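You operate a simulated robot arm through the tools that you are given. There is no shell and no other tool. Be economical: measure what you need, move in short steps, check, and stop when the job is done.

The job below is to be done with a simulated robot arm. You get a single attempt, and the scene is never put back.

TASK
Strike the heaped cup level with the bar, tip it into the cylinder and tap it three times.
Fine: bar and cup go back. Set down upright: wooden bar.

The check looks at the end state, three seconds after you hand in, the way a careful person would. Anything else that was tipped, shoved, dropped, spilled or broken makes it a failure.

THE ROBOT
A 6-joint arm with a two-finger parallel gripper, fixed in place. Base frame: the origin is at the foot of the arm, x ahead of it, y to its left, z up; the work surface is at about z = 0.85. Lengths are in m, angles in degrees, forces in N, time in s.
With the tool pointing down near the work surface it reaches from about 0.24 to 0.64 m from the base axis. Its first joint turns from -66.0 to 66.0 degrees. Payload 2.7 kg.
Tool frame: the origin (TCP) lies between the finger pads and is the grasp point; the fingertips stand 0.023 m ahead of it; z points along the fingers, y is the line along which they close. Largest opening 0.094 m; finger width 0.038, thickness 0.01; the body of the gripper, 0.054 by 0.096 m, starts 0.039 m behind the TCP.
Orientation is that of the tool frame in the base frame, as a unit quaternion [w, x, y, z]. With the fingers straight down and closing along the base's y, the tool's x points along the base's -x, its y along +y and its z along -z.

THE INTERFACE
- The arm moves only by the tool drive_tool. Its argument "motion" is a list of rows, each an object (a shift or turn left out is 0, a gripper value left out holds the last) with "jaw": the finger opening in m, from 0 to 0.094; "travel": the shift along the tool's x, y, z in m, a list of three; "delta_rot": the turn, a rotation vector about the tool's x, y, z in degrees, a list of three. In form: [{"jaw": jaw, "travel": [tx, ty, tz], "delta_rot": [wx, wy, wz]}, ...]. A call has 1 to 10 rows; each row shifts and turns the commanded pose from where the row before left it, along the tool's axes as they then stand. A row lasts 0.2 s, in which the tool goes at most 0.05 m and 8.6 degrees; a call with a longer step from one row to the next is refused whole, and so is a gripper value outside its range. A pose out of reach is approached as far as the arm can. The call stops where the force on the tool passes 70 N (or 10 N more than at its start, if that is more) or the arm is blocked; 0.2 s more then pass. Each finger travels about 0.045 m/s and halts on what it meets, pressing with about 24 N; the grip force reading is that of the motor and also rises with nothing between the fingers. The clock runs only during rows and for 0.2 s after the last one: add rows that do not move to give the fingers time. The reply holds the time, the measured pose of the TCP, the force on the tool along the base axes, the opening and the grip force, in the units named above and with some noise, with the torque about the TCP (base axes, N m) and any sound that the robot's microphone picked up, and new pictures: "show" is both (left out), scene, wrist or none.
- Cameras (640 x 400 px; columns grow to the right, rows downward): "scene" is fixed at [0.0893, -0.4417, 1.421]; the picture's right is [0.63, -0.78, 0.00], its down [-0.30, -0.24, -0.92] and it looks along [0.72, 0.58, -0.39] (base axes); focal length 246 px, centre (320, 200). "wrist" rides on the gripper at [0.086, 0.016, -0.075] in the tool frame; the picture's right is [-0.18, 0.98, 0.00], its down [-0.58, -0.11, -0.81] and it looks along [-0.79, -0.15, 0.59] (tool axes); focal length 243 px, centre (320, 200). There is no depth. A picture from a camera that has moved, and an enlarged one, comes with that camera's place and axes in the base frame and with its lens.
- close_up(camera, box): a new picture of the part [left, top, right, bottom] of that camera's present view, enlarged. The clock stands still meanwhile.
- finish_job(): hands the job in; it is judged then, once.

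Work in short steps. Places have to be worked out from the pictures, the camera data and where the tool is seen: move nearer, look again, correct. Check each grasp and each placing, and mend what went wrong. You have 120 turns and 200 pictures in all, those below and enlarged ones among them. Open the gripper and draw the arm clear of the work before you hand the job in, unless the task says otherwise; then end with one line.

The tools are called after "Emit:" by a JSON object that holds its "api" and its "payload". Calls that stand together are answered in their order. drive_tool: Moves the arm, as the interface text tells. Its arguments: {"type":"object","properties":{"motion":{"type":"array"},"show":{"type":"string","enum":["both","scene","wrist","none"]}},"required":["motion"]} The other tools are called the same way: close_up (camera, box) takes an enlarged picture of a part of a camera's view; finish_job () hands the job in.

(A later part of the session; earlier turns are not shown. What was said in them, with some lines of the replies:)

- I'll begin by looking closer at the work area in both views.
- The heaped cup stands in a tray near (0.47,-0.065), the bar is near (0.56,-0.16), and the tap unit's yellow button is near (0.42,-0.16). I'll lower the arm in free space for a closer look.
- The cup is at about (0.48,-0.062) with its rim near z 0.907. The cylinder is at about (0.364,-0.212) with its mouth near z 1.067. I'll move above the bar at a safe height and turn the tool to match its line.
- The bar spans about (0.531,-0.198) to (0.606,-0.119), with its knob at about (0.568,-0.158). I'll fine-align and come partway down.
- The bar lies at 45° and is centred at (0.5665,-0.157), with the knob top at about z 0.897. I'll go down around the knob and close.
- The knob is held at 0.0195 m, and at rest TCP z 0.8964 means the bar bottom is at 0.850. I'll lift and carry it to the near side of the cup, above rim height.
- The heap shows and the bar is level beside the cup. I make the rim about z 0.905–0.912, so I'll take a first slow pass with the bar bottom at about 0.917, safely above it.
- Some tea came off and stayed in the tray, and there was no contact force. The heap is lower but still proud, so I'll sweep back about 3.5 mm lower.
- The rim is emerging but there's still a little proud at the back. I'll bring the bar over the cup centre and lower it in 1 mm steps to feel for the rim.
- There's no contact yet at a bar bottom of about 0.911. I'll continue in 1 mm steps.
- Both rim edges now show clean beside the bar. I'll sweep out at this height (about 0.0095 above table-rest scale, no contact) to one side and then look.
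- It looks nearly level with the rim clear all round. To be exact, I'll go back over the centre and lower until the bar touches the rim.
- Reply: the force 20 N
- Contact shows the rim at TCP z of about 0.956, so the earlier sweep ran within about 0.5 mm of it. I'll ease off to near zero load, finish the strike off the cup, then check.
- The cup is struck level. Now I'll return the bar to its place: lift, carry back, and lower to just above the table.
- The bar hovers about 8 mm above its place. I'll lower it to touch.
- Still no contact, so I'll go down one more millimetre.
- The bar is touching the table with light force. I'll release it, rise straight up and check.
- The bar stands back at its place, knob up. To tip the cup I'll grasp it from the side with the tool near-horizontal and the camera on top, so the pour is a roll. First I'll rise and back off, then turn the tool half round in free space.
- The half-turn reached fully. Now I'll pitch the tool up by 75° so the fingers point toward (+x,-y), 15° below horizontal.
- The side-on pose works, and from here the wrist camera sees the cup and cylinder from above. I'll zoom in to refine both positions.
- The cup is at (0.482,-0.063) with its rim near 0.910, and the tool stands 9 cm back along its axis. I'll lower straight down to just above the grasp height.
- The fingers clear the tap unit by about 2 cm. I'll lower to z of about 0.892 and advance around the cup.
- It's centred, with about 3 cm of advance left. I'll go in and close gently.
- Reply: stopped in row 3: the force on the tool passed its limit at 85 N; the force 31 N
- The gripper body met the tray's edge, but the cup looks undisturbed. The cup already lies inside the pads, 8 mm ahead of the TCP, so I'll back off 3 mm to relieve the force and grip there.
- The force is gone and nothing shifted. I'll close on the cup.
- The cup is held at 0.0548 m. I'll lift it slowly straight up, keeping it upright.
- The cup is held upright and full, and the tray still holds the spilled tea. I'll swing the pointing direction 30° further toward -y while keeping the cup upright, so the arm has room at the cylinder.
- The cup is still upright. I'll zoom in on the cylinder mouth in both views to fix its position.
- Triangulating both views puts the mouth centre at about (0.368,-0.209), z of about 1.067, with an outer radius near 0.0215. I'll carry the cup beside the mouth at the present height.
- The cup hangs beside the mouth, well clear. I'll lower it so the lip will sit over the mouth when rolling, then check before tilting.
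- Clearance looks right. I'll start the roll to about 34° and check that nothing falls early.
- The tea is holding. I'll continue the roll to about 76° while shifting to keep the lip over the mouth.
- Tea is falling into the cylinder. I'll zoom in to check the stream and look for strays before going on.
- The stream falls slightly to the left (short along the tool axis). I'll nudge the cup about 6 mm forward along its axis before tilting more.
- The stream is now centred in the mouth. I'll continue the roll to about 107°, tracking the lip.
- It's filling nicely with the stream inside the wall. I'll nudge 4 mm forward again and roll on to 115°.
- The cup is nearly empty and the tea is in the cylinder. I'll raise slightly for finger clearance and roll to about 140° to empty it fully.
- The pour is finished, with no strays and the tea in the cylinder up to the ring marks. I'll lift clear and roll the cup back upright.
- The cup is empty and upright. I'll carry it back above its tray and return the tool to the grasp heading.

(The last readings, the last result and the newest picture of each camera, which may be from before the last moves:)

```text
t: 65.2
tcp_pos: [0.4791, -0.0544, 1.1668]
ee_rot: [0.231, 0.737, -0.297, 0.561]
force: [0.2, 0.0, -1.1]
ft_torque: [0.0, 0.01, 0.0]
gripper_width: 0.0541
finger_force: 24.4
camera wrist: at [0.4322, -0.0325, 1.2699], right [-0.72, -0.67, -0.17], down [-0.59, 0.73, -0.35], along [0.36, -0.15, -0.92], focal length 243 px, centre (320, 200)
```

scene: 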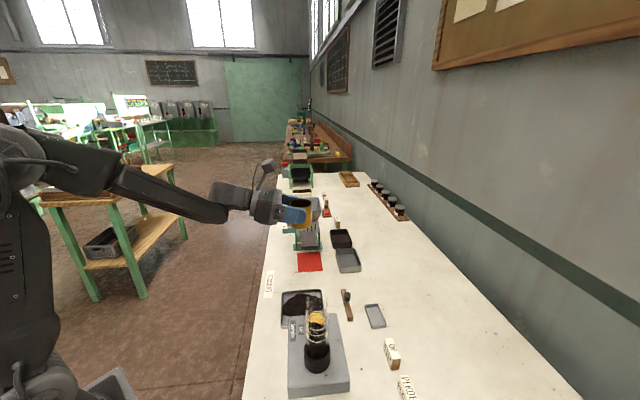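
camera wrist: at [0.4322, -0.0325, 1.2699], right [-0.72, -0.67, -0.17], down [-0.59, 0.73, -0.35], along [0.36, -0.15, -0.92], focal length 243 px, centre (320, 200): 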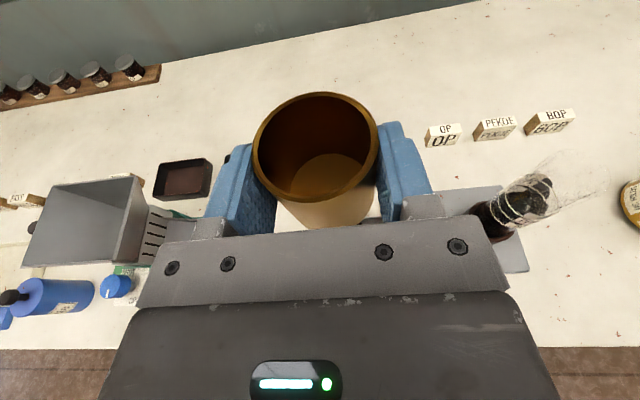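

I'll descend vertically over the cup's original spot, stopping about 1 cm above it.

Emit:
{"api": "drive_tool", "payload": {"motion": [{"travel": [-0.0361, 0.0002, 0.0097]}, {"travel": [-0.0361, 0.0002, 0.0097]}, {"travel": [-0.0361, 0.0002, 0.0097]}, {"travel": [-0.0361, 0.0002, 0.0097]}, {"travel": [-0.0361, 0.0002, 0.0097]}, {"travel": [-0.0361, 0.0002, 0.0097]}, {"travel": [-0.0315, 0.0004, 0.0087]}, {}], "show": "both"}}

Emit:
{"api": "close_up", "payload": {"camera": "scene", "box": [250, 250, 350, 320]}}

```text
t: 67.0
tcp_pos: [0.4758, -0.0569, 0.9095]
ee_rot: [0.232, 0.737, -0.299, 0.56]
force: [0.0, -0.2, -1.8]
ft_torque: [0.02, 0.03, -0.02]
gripper_width: 0.0538
finger_force: 24.4
camera wrist: at [0.4295, -0.0348, 1.012], right [-0.72, -0.67, -0.17], down [-0.59, 0.73, -0.35], along [0.36, -0.15, -0.92], focal length 243 px, centre (320, 200)
```

scene: 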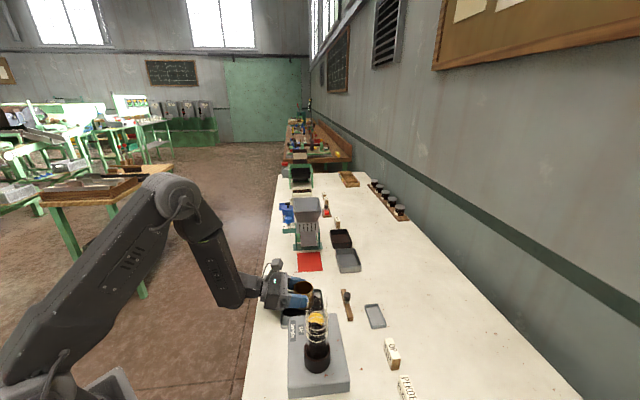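
wrist: 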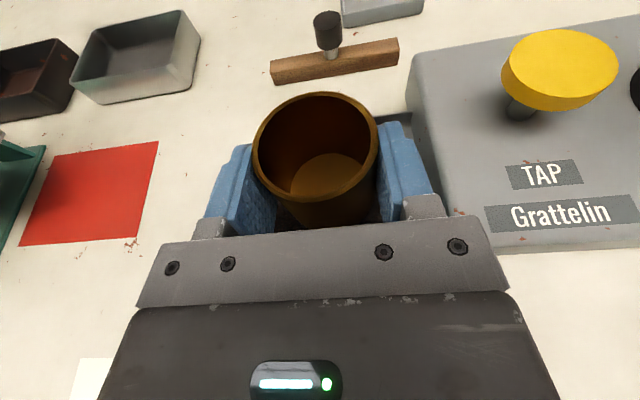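

```text
5.71 times, centred on (300, 285) of scene
camera zoom: at [0.0893, -0.4417, 1.421], right [0.63, -0.78, 0.0], down [-0.3, -0.24, -0.92], along [0.72, 0.58, -0.39], focal length 1405 px, centre (434, -286)
```

zoom: 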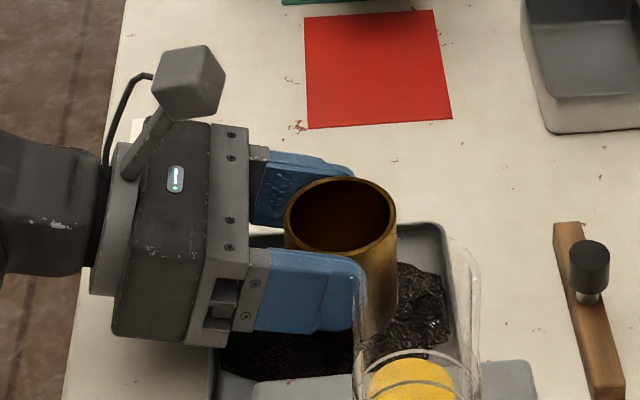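

The cup is aligned over its spot. I'll lower by 14 mm, then feel for contact.

Emit:
{"api": "drive_tool", "payload": {"motion": [{"travel": [-0.0077, 0, 0.0021]}, {"travel": [-0.0058, 0, 0.0016]}, {}, {}], "show": "none"}}

Emit:
{"api": "drive_tool", "payload": {"motion": [{"travel": [-0.00097, 0, 0.00026]}, {}, {}], "show": "none"}}

```text
t: 68.0
tcp_pos: [0.4754, -0.0572, 0.896]
ee_rot: [0.231, 0.737, -0.297, 0.562]
force: [0.2, -0.5, -1.1]
ft_torque: [0.01, -0.02, 0.05]
gripper_width: 0.054
finger_force: 24.2
```

```text
t: 68.8
tcp_pos: [0.4756, -0.0578, 0.8948]
ee_rot: [0.231, 0.738, -0.297, 0.561]
force: [0.0, 0.1, -1.5]
ft_torque: [0.03, 0.02, 0.03]
gripper_width: 0.0539
finger_force: 24.0
```

Emit:
{"api": "drive_tool", "payload": {"motion": [{"travel": [-0.00077, 0, 0.0002]}, {}, {}], "show": "none"}}

Emit:
{"api": "drive_tool", "payload": {"motion": [{"travel": [-0.00068, 0, 0.00018]}, {}, {}], "show": "none"}}

```text
t: 69.7
tcp_pos: [0.476, -0.0572, 0.8943]
ee_rot: [0.231, 0.737, -0.297, 0.561]
force: [0.3, 0.5, 0.4]
ft_torque: [0.0, -0.04, -0.01]
gripper_width: 0.054
finger_force: 24.2
```

```text
t: 70.5
tcp_pos: [0.4748, -0.0575, 0.8944]
ee_rot: [0.23, 0.737, -0.298, 0.561]
force: [0.2, 0.9, 4.6]
ft_torque: [0.09, -0.08, 0.02]
gripper_width: 0.054
finger_force: 23.8
```

The cup is touching down with about 5 N. I'll open, back straight out along the approach, and check.

Emit:
{"api": "drive_tool", "payload": {"motion": [{"jaw": 0.06}, {"jaw": 0.068}, {"jaw": 0.075}, {"jaw": 0.08}, {}, {"travel": [-0.0039, 0, -0.0145]}, {"travel": [-0.0078, 0, -0.029]}, {"travel": [-0.0104, 0, -0.0386]}, {}], "show": "both"}}

Emit:
{"api": "close_up", "payload": {"camera": "scene", "box": [250, 250, 350, 320]}}

Emit:
{"api": "close_up", "payload": {"camera": "wrist", "box": [200, 0, 480, 220]}}

```text
t: 72.5
tcp_pos: [0.4137, 0.0028, 0.8951]
ee_rot: [0.231, 0.737, -0.298, 0.56]
force: [-0.1, 1.0, 0.2]
ft_torque: [0.01, 0.02, 0.0]
gripper_width: 0.0798
finger_force: 0.1
camera wrist: at [0.3669, 0.0254, 0.997], right [-0.72, -0.67, -0.17], down [-0.59, 0.73, -0.35], along [0.36, -0.15, -0.92], focal length 243 px, centre (320, 200)
```

scene: 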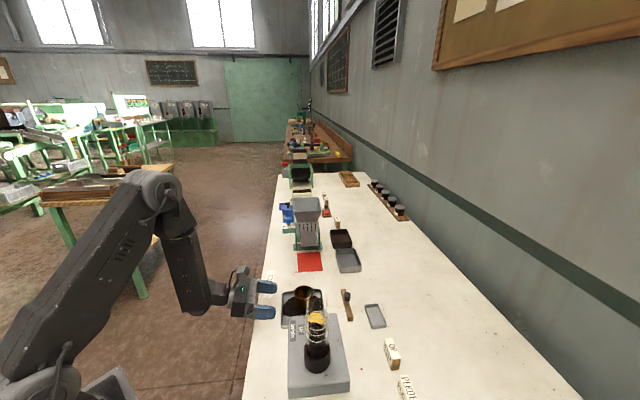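
wrist: 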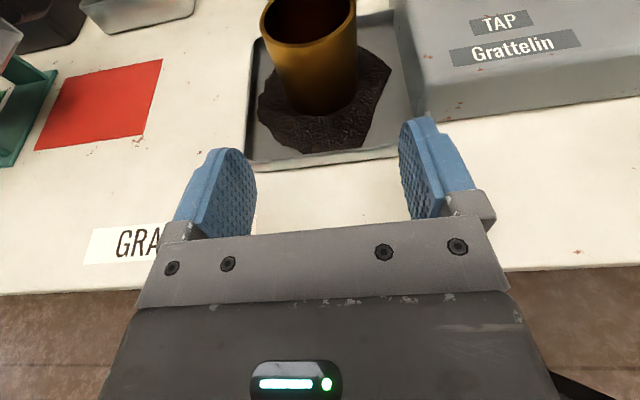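

```text
5.71 times, centred on (300, 285) of scene
camera zoom: at [0.0893, -0.4417, 1.421], right [0.63, -0.78, 0.0], down [-0.3, -0.24, -0.92], along [0.72, 0.58, -0.39], focal length 1405 px, centre (434, -286)
```

zoom: 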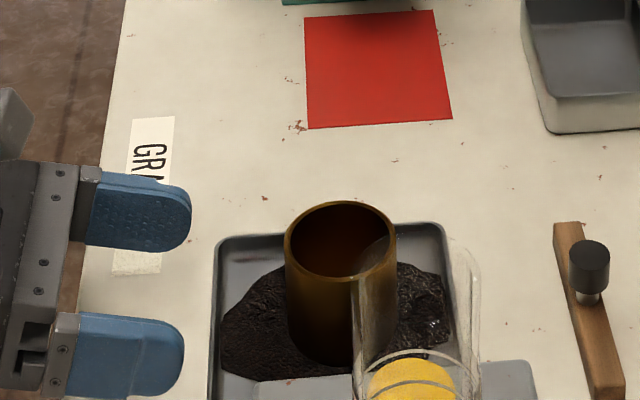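

```text
1.82 times, centred on (340, 110) of wrist
camera zoom: at [0.3669, 0.0254, 0.997], right [-0.72, -0.67, -0.17], down [-0.59, 0.73, -0.35], along [0.36, -0.15, -0.92], focal length 441 px, centre (284, 364)
```

zoom: 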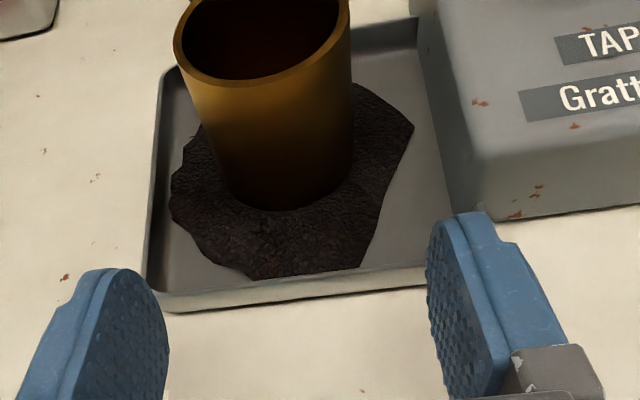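

The cup is back upright, within about 2 mm of its spot. The button top triangulates to (0.427,-0.156,0.922). I'll rise, close the fingers and turn to a steep pose, leaning away from the cylinder, for pressing.

Emit:
{"api": "drive_tool", "payload": {"motion": [{"travel": [0.0483, 0, -0.0129], "jaw": 0.06}, {"travel": [0.0483, 0, -0.0129], "jaw": 0.04}, {"travel": [0.0483, 0, -0.0129], "jaw": 0.02}, {"travel": [0.0483, 0, -0.0129], "jaw": 0.0}, {"delta_rot": [-5.8, 0, 1.55]}, {"delta_rot": [-5.8, 0, 1.55]}, {"delta_rot": [-5.8, 0, 1.55]}, {"delta_rot": [-5.8, 0, 1.55]}, {"delta_rot": [-5.8, 0, 1.55]}], "show": "none"}}

Emit:
{"api": "drive_tool", "payload": {"motion": [{"delta_rot": [0, -8, 0]}, {"delta_rot": [0, -8, 0]}, {"delta_rot": [0, -8, 0]}, {"delta_rot": [0, -8, 0]}, {"delta_rot": [0, -8, 0]}, {}], "show": "both"}}

```text
t: 74.5
tcp_pos: [0.4166, 0.0034, 1.0934]
ee_rot: [0.37, 0.635, -0.477, 0.482]
force: [0.5, -0.9, -0.4]
ft_torque: [-0.02, 0.01, -0.01]
gripper_width: 0.0
finger_force: 24.5
```

```text
t: 75.8
tcp_pos: [0.4167, 0.0035, 1.0927]
ee_rot: [0.184, 0.762, -0.575, 0.236]
force: [0.1, 0.5, 0.0]
ft_torque: [0.01, 0.0, 0.03]
gripper_width: 0.0
finger_force: 24.4
camera wrist: at [0.4089, -0.0293, 1.2041], right [-0.99, -0.12, -0.1], down [-0.15, 0.93, 0.33], along [0.05, 0.34, -0.94], focal length 243 px, centre (320, 200)
```

scene: 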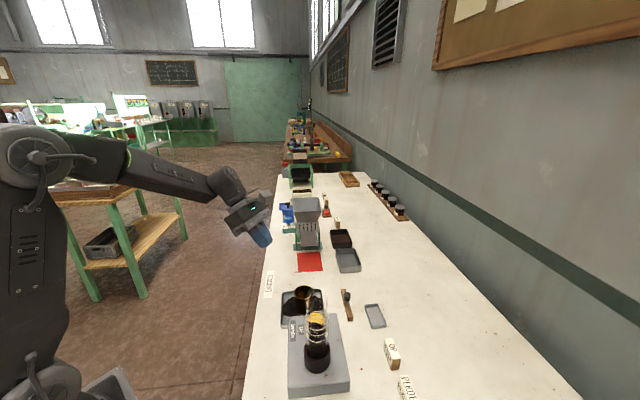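
wrist: 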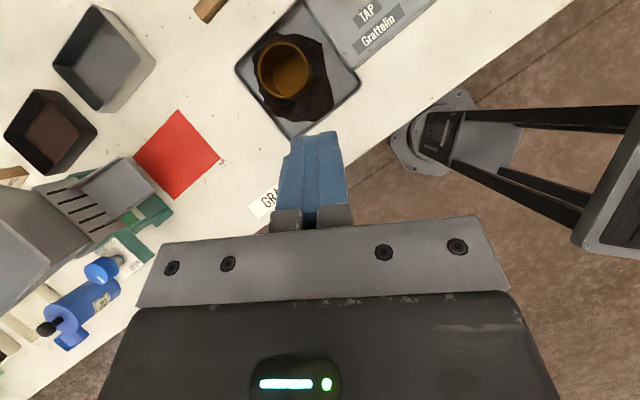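

The tool is steep with fingers closed. The camera housing would come close to the cylinder at this tilt, so I'll pitch back 15° and move above the button, aiming at its far side from the cylinder.

Emit:
{"api": "drive_tool", "payload": {"motion": [{"delta_rot": [0, 7.5, 0]}, {"delta_rot": [0, 7.5, 0]}, {"travel": [0.0241, 0.007, 0.0287]}, {"travel": [0.0241, 0.007, 0.0287]}, {"travel": [0.0241, 0.007, 0.0287]}, {"travel": [0.0241, 0.007, 0.0287]}, {}], "show": "both"}}

Emit:
{"api": "close_up", "payload": {"camera": "scene", "box": [260, 230, 380, 350]}}

```text
t: 77.5
tcp_pos: [0.4294, -0.151, 1.094]
ee_rot: [0.258, 0.724, -0.545, 0.334]
force: [0.3, 0.3, 0.0]
ft_torque: [0.01, -0.04, 0.0]
gripper_width: 0.0
finger_force: 23.6
camera wrist: at [0.414, -0.1539, 1.2083], right [-0.98, -0.15, -0.13], down [-0.16, 0.98, 0.07], along [0.12, 0.09, -0.99], focal length 243 px, centre (320, 200)
```

scene: 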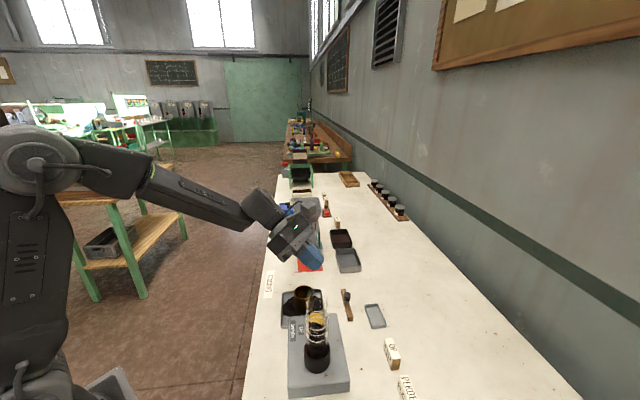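
wrist: 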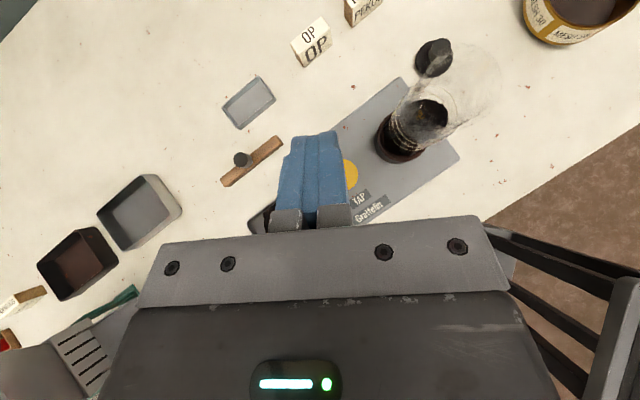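

```text
3.33 times, centred on (320, 290) of scene
camera zoom: at [0.0892, -0.4418, 1.421], right [0.63, -0.78, 0.0], down [-0.3, -0.24, -0.92], along [0.72, 0.58, -0.39], focal length 819 px, centre (320, -100)
```

zoom: 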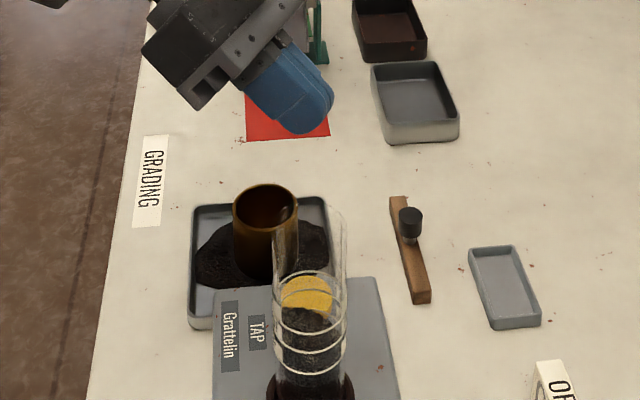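

The fingertips are above the button. I'll descend to about 1.5 cm above contact and check.

Emit:
{"api": "drive_tool", "payload": {"motion": [{"travel": [-0.0335, 0, 0.0281]}, {"travel": [-0.0335, 0, 0.0281]}, {"travel": [-0.023, 0, 0.0193]}, {}], "show": "none"}}

Emit:
{"api": "close_up", "payload": {"camera": "scene", "box": [270, 250, 370, 350]}}

Emit:
{"api": "close_up", "payload": {"camera": "wrist", "box": [200, 60, 520, 240]}}

```text
t: 78.5
tcp_pos: [0.4288, -0.15, 0.9747]
ee_rot: [0.258, 0.724, -0.546, 0.334]
force: [0.5, 0.0, 0.2]
ft_torque: [0.0, 0.01, -0.01]
gripper_width: 0.0002
finger_force: 23.9
```

```text
4.00 times, centred on (320, 300) of scene
camera zoom: at [0.0893, -0.4417, 1.421], right [0.63, -0.78, 0.0], down [-0.3, -0.24, -0.92], along [0.72, 0.58, -0.39], focal length 983 px, centre (320, -200)
```

zoom: 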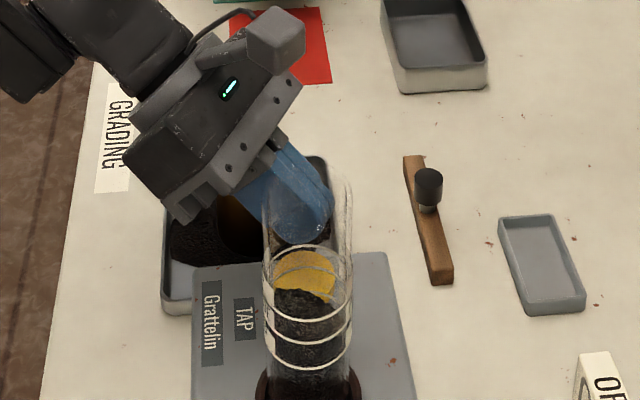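

```text
2.00 times, centred on (360, 150) of wrist
camera zoom: at [0.4135, -0.1534, 1.0891], right [-0.98, -0.15, -0.13], down [-0.16, 0.98, 0.07], along [0.12, 0.09, -0.99], focal length 485 px, centre (240, 300)
```

zoom: 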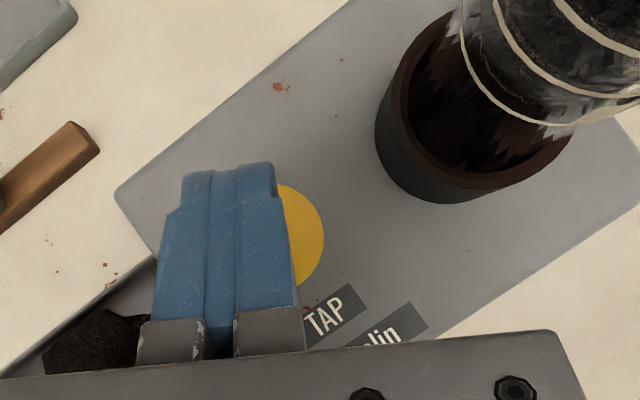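

The button centre checks out at (0.427,-0.160). I'll shift 4 mm forward and approach it to feel for contact.

Emit:
{"api": "drive_tool", "payload": {"motion": [{"travel": [0.0026, 0, 0.0031]}, {"travel": [-0.0107, 0, 0.009]}, {}], "show": "none"}}

Emit:
{"api": "drive_tool", "payload": {"motion": [{"travel": [-0.0031, 0, 0.0026]}, {}], "show": "none"}}

Emit:
{"api": "drive_tool", "payload": {"motion": [{"travel": [-0.0031, 0, 0.0026]}, {}], "show": "none"}}

```text
t: 79.2
tcp_pos: [0.4308, -0.1546, 0.9622]
ee_rot: [0.258, 0.724, -0.546, 0.333]
force: [-0.3, 0.1, 0.3]
ft_torque: [0.0, -0.04, -0.03]
gripper_width: 0.0
finger_force: 23.5
```

```text
t: 79.8
tcp_pos: [0.4285, -0.1537, 0.9582]
ee_rot: [0.258, 0.724, -0.546, 0.333]
force: [0.6, -0.3, -0.2]
ft_torque: [-0.01, -0.01, 0.01]
gripper_width: 0.0002
finger_force: 24.2
```

```text
t: 80.5
tcp_pos: [0.4304, -0.1538, 0.9553]
ee_rot: [0.258, 0.724, -0.546, 0.334]
force: [-0.4, 0.3, 0.8]
ft_torque: [0.0, -0.01, 0.01]
gripper_width: 0.0
finger_force: 24.1
```

Emit:
{"api": "close_up", "payload": {"camera": "scene", "box": [290, 280, 340, 330]}}

Emit:
{"api": "drive_tool", "payload": {"motion": [{"travel": [-0.0023, 0, 0.0019]}, {}], "show": "none"}}

Emit:
{"api": "drive_tool", "payload": {"motion": [{"travel": [-0.0023, 0, 0.0019]}, {}], "show": "none"}}

```text
8.00 times, centred on (315, 305) of scene
camera zoom: at [0.0893, -0.4417, 1.421], right [0.63, -0.78, 0.0], down [-0.3, -0.24, -0.92], along [0.72, 0.58, -0.39], focal length 1966 px, centre (360, -640)
```

zoom: 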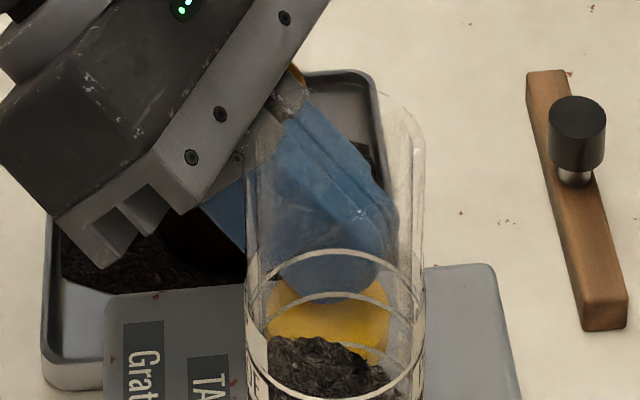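

```text
t: 81.0
tcp_pos: [0.4302, -0.1531, 0.9521]
ee_rot: [0.257, 0.724, -0.546, 0.334]
force: [-0.2, -0.3, -0.1]
ft_torque: [0.01, -0.02, -0.01]
gripper_width: 0.0001
finger_force: 23.8
```

```text
t: 81.7
tcp_pos: [0.4302, -0.1532, 0.9486]
ee_rot: [0.258, 0.723, -0.547, 0.333]
force: [-0.1, -0.7, 0.8]
ft_torque: [-0.01, -0.03, -0.04]
gripper_width: 0.0
finger_force: 23.9
```

There's no contact yet, and the rounded fingertips explain the difference. I'll keep going in small steps.

Emit:
{"api": "drive_tool", "payload": {"motion": [{"travel": [-0.0015, 0, 0.0013]}, {}], "show": "none"}}

Emit:
{"api": "drive_tool", "payload": {"motion": [{"travel": [-0.0015, 0, 0.0013]}, {}], "show": "none"}}

Emit:
{"api": "drive_tool", "payload": {"motion": [{"travel": [-0.0015, 0, 0.0013]}, {}], "show": "none"}}

```text
t: 82.2
tcp_pos: [0.4303, -0.1529, 0.9471]
ee_rot: [0.257, 0.724, -0.546, 0.334]
force: [0.5, 0.1, 1.8]
ft_torque: [0.06, -0.03, 0.01]
gripper_width: 0.0001
finger_force: 24.1
```

```text
t: 82.8
tcp_pos: [0.4296, -0.153, 0.9447]
ee_rot: [0.258, 0.724, -0.546, 0.333]
force: [1.2, 1.1, 5.0]
ft_torque: [-0.02, -0.03, 0.01]
gripper_width: 0.0
finger_force: 23.7
```

```text
t: 83.5
tcp_pos: [0.4298, -0.1543, 0.9421]
ee_rot: [0.258, 0.724, -0.546, 0.334]
force: [-0.8, 0.1, 5.3]
ft_torque: [0.0, 0.02, 0.02]
gripper_width: 0.0
finger_force: 24.1
```

The button is giving like a spring (5 N), with no tap sound yet. I'll press deeper in 2 mm steps.

Emit:
{"api": "drive_tool", "payload": {"motion": [{"travel": [-0.0015, 0, 0.0013]}, {}], "show": "none"}}

Emit:
{"api": "drive_tool", "payload": {"motion": [{"travel": [-0.0015, 0, 0.0013]}, {}], "show": "none"}}

```text
t: 84.0
tcp_pos: [0.4294, -0.1542, 0.9412]
ee_rot: [0.258, 0.724, -0.546, 0.334]
force: [-1.8, 0.1, 5.3]
ft_torque: [-0.05, 0.03, -0.03]
gripper_width: 0.0
finger_force: 24.0
heard: click
```

```text
t: 84.7
tcp_pos: [0.4286, -0.1531, 0.9395]
ee_rot: [0.258, 0.723, -0.546, 0.334]
force: [-1.3, -0.3, 7.2]
ft_torque: [-0.07, 0.02, -0.04]
gripper_width: 0.0003
finger_force: 24.3
```

One click heard at z of about 0.941, which is press 1. I'll release fully and listen.

Emit:
{"api": "drive_tool", "payload": {"motion": [{"travel": [0.0077, 0, -0.0064]}, {"travel": [0.0046, 0, -0.0039]}, {}, {}, {}], "show": "none"}}

Emit:
{"api": "close_up", "payload": {"camera": "scene", "box": [285, 280, 355, 380]}}

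```text
t: 85.8
tcp_pos: [0.4291, -0.1544, 0.9531]
ee_rot: [0.258, 0.724, -0.546, 0.334]
force: [0.1, -0.4, 0.1]
ft_torque: [0.01, 0.01, -0.01]
gripper_width: 0.0001
finger_force: 24.1
```

```text
4.00 times, centred on (320, 330) of scene
camera zoom: at [0.0893, -0.4417, 1.421], right [0.63, -0.78, 0.0], down [-0.3, -0.24, -0.92], along [0.72, 0.58, -0.39], focal length 983 px, centre (320, -320)
```

zoom: 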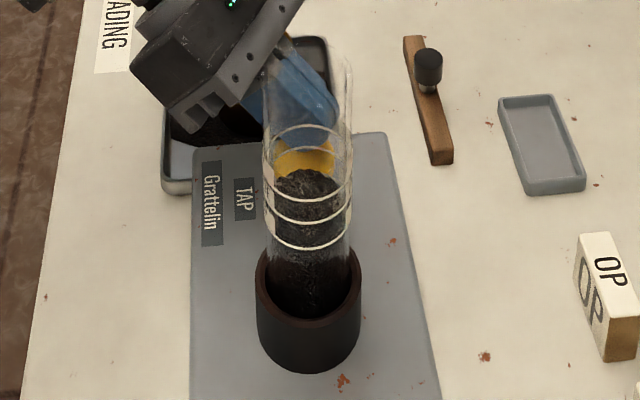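

The button is released, with one click counted. I'll make the second press, down 14 mm and back up.

Emit:
{"api": "drive_tool", "payload": {"motion": [{"travel": [-0.0054, 0, 0.0045]}, {"travel": [-0.0027, 0, 0.0023]}, {"travel": [-0.0023, 0, 0.0019]}, {}, {}], "show": "none"}}

Emit:
{"api": "drive_tool", "payload": {"motion": [{"travel": [0.0058, 0, -0.0048]}, {"travel": [0.0046, 0, -0.0039]}, {}, {}, {}], "show": "none"}}

Emit:
{"api": "close_up", "payload": {"camera": "scene", "box": [285, 280, 355, 380]}}

```text
t: 87.0
tcp_pos: [0.4301, -0.1543, 0.9404]
ee_rot: [0.258, 0.723, -0.546, 0.334]
force: [1.7, -1.1, 5.2]
ft_torque: [-0.07, -0.06, 0.0]
gripper_width: 0.0
finger_force: 24.0
heard: click
```

```text
t: 88.2
tcp_pos: [0.43, -0.1529, 0.9549]
ee_rot: [0.258, 0.724, -0.546, 0.333]
force: [0.3, 0.3, 0.5]
ft_torque: [0.03, 0.03, 0.0]
gripper_width: 0.0
finger_force: 23.7
```

```text
4.00 times, centred on (320, 330) of scene
camera zoom: at [0.0893, -0.4417, 1.421], right [0.63, -0.78, 0.0], down [-0.3, -0.24, -0.92], along [0.72, 0.58, -0.39], focal length 983 px, centre (320, -320)
```

zoom: 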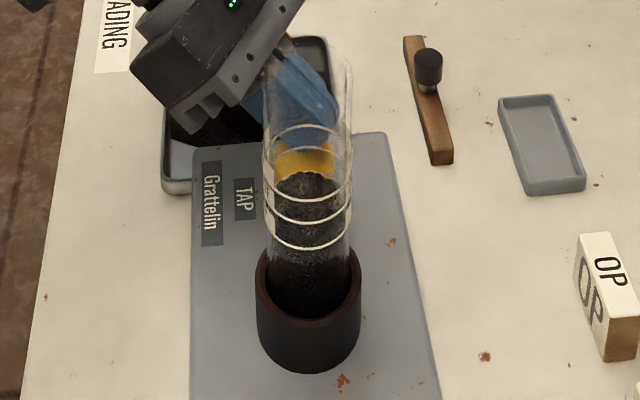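

The second click was heard and the tea is settling slightly, from y of about 168 to 172. Now the third and last press.

Emit:
{"api": "drive_tool", "payload": {"motion": [{"travel": [-0.0054, 0, 0.0045]}, {"travel": [-0.0027, 0, 0.0023]}, {"travel": [-0.0023, 0, 0.0019]}, {}, {}], "show": "none"}}

Emit:
{"api": "drive_tool", "payload": {"motion": [{"travel": [0.0058, 0, -0.0048]}, {"travel": [0.0046, 0, -0.0039]}, {}, {}, {}], "show": "none"}}

Emit:
{"api": "close_up", "payload": {"camera": "scene", "box": [285, 280, 355, 380]}}

```text
t: 89.5
tcp_pos: [0.4303, -0.1536, 0.9418]
ee_rot: [0.258, 0.724, -0.546, 0.334]
force: [1.6, 1.5, 5.2]
ft_torque: [0.01, -0.08, 0.05]
gripper_width: 0.0003
finger_force: 24.1
heard: click
```

```text
t: 90.7
tcp_pos: [0.4305, -0.1533, 0.9548]
ee_rot: [0.258, 0.724, -0.546, 0.333]
force: [0.0, 0.1, 0.2]
ft_torque: [0.01, 0.02, 0.01]
gripper_width: 0.0
finger_force: 23.9
```

```text
4.00 times, centred on (320, 330) of scene
camera zoom: at [0.0893, -0.4417, 1.421], right [0.63, -0.78, 0.0], down [-0.3, -0.24, -0.92], along [0.72, 0.58, -0.39], focal length 983 px, centre (320, -320)
```

zoom: 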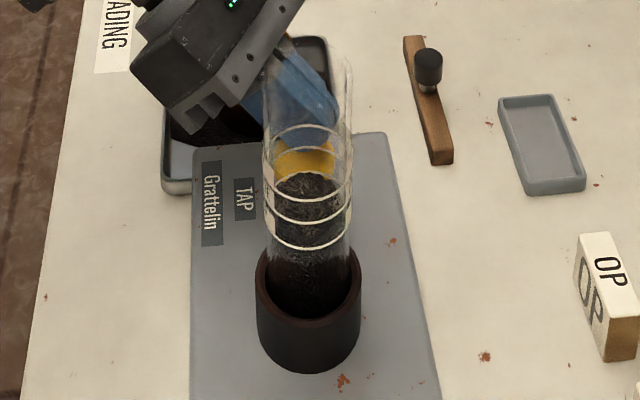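

Three clicks are done. I'll rise straight up, back away over free space and open the gripper.

Emit:
{"api": "drive_tool", "payload": {"motion": [{"travel": [0.0306, 0, -0.0257]}, {"travel": [0.0375, 0, -0.0315]}, {"travel": [0.0375, 0, -0.0315]}, {"travel": [0.0375, 0, -0.0315]}, {"travel": [-0.0308, 0, -0.0368], "jaw": 0.03}, {"travel": [-0.0308, 0, -0.0368], "jaw": 0.06}, {"travel": [-0.0308, 0, -0.0368], "jaw": 0.094}, {}, {}, {}], "show": "both"}}

Emit:
{"api": "close_up", "payload": {"camera": "scene", "box": [260, 260, 400, 400]}}

Emit:
{"api": "close_up", "payload": {"camera": "scene", "box": [275, 275, 355, 335]}}

```text
t: 92.8
tcp_pos: [0.3909, -0.0153, 1.1426]
ee_rot: [0.258, 0.724, -0.547, 0.333]
force: [0.5, 0.1, -0.6]
ft_torque: [0.06, -0.02, 0.0]
gripper_width: 0.0938
finger_force: 0.1
camera wrist: at [0.3771, -0.018, 1.2565], right [-0.98, -0.15, -0.13], down [-0.16, 0.98, 0.07], along [0.12, 0.09, -0.99], focal length 243 px, centre (320, 200)
```

scene: 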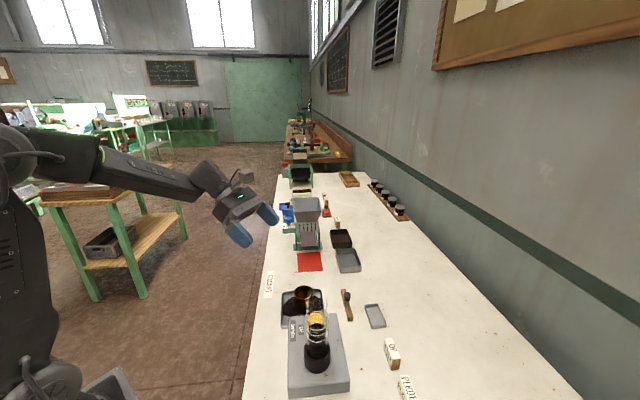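
wrist: 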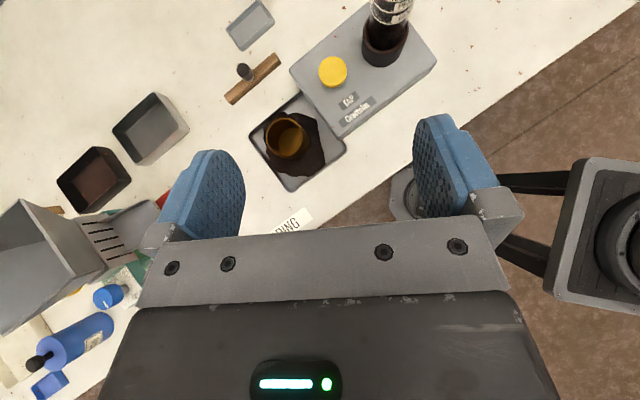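

```text
2.86 times, centred on (330, 330) of scene
camera zoom: at [0.0893, -0.4417, 1.421], right [0.63, -0.78, 0.0], down [-0.3, -0.24, -0.92], along [0.72, 0.58, -0.39], focal length 702 px, centre (291, -171)
```

zoom: 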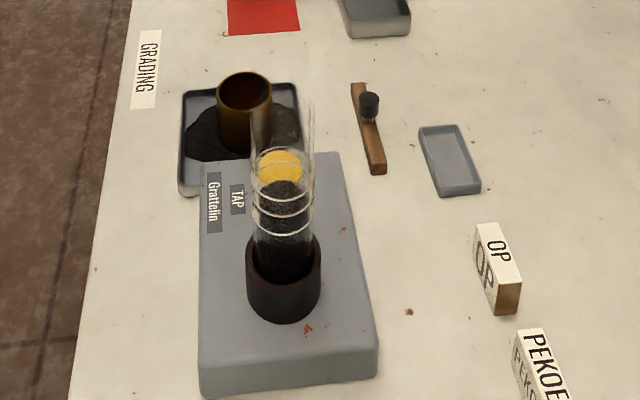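

```text
6.67 times, centred on (315, 305) of scene
camera zoom: at [0.0893, -0.4417, 1.421], right [0.63, -0.78, 0.0], down [-0.3, -0.24, -0.92], along [0.72, 0.58, -0.39], focal length 1639 px, centre (353, -500)
```

zoom: 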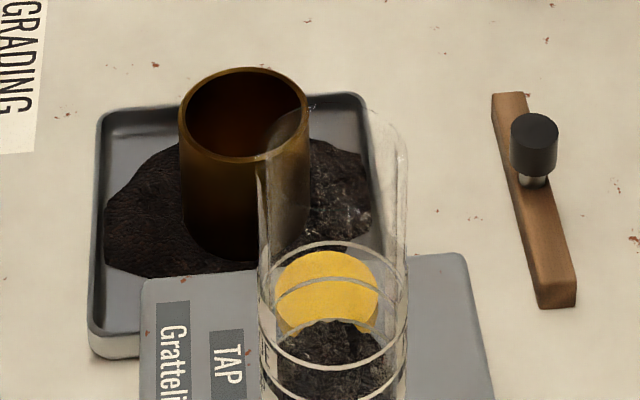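

The cup is empty and upright in its tray, and the bar stands knob-up in its place. The tea is in the cylinder after three clicks, no stray tea shows, and the gripper is open and clear. I'll hand in.

Emit:
{"api": "finish_job", "payload": {}}

```text
The job is handed in.
```

I struck the cup level, tipped it into the cylinder, tapped it three times (three clicks heard), put the cup back within about 2 mm of its spot and the bar upright in its place, and handed the job in.
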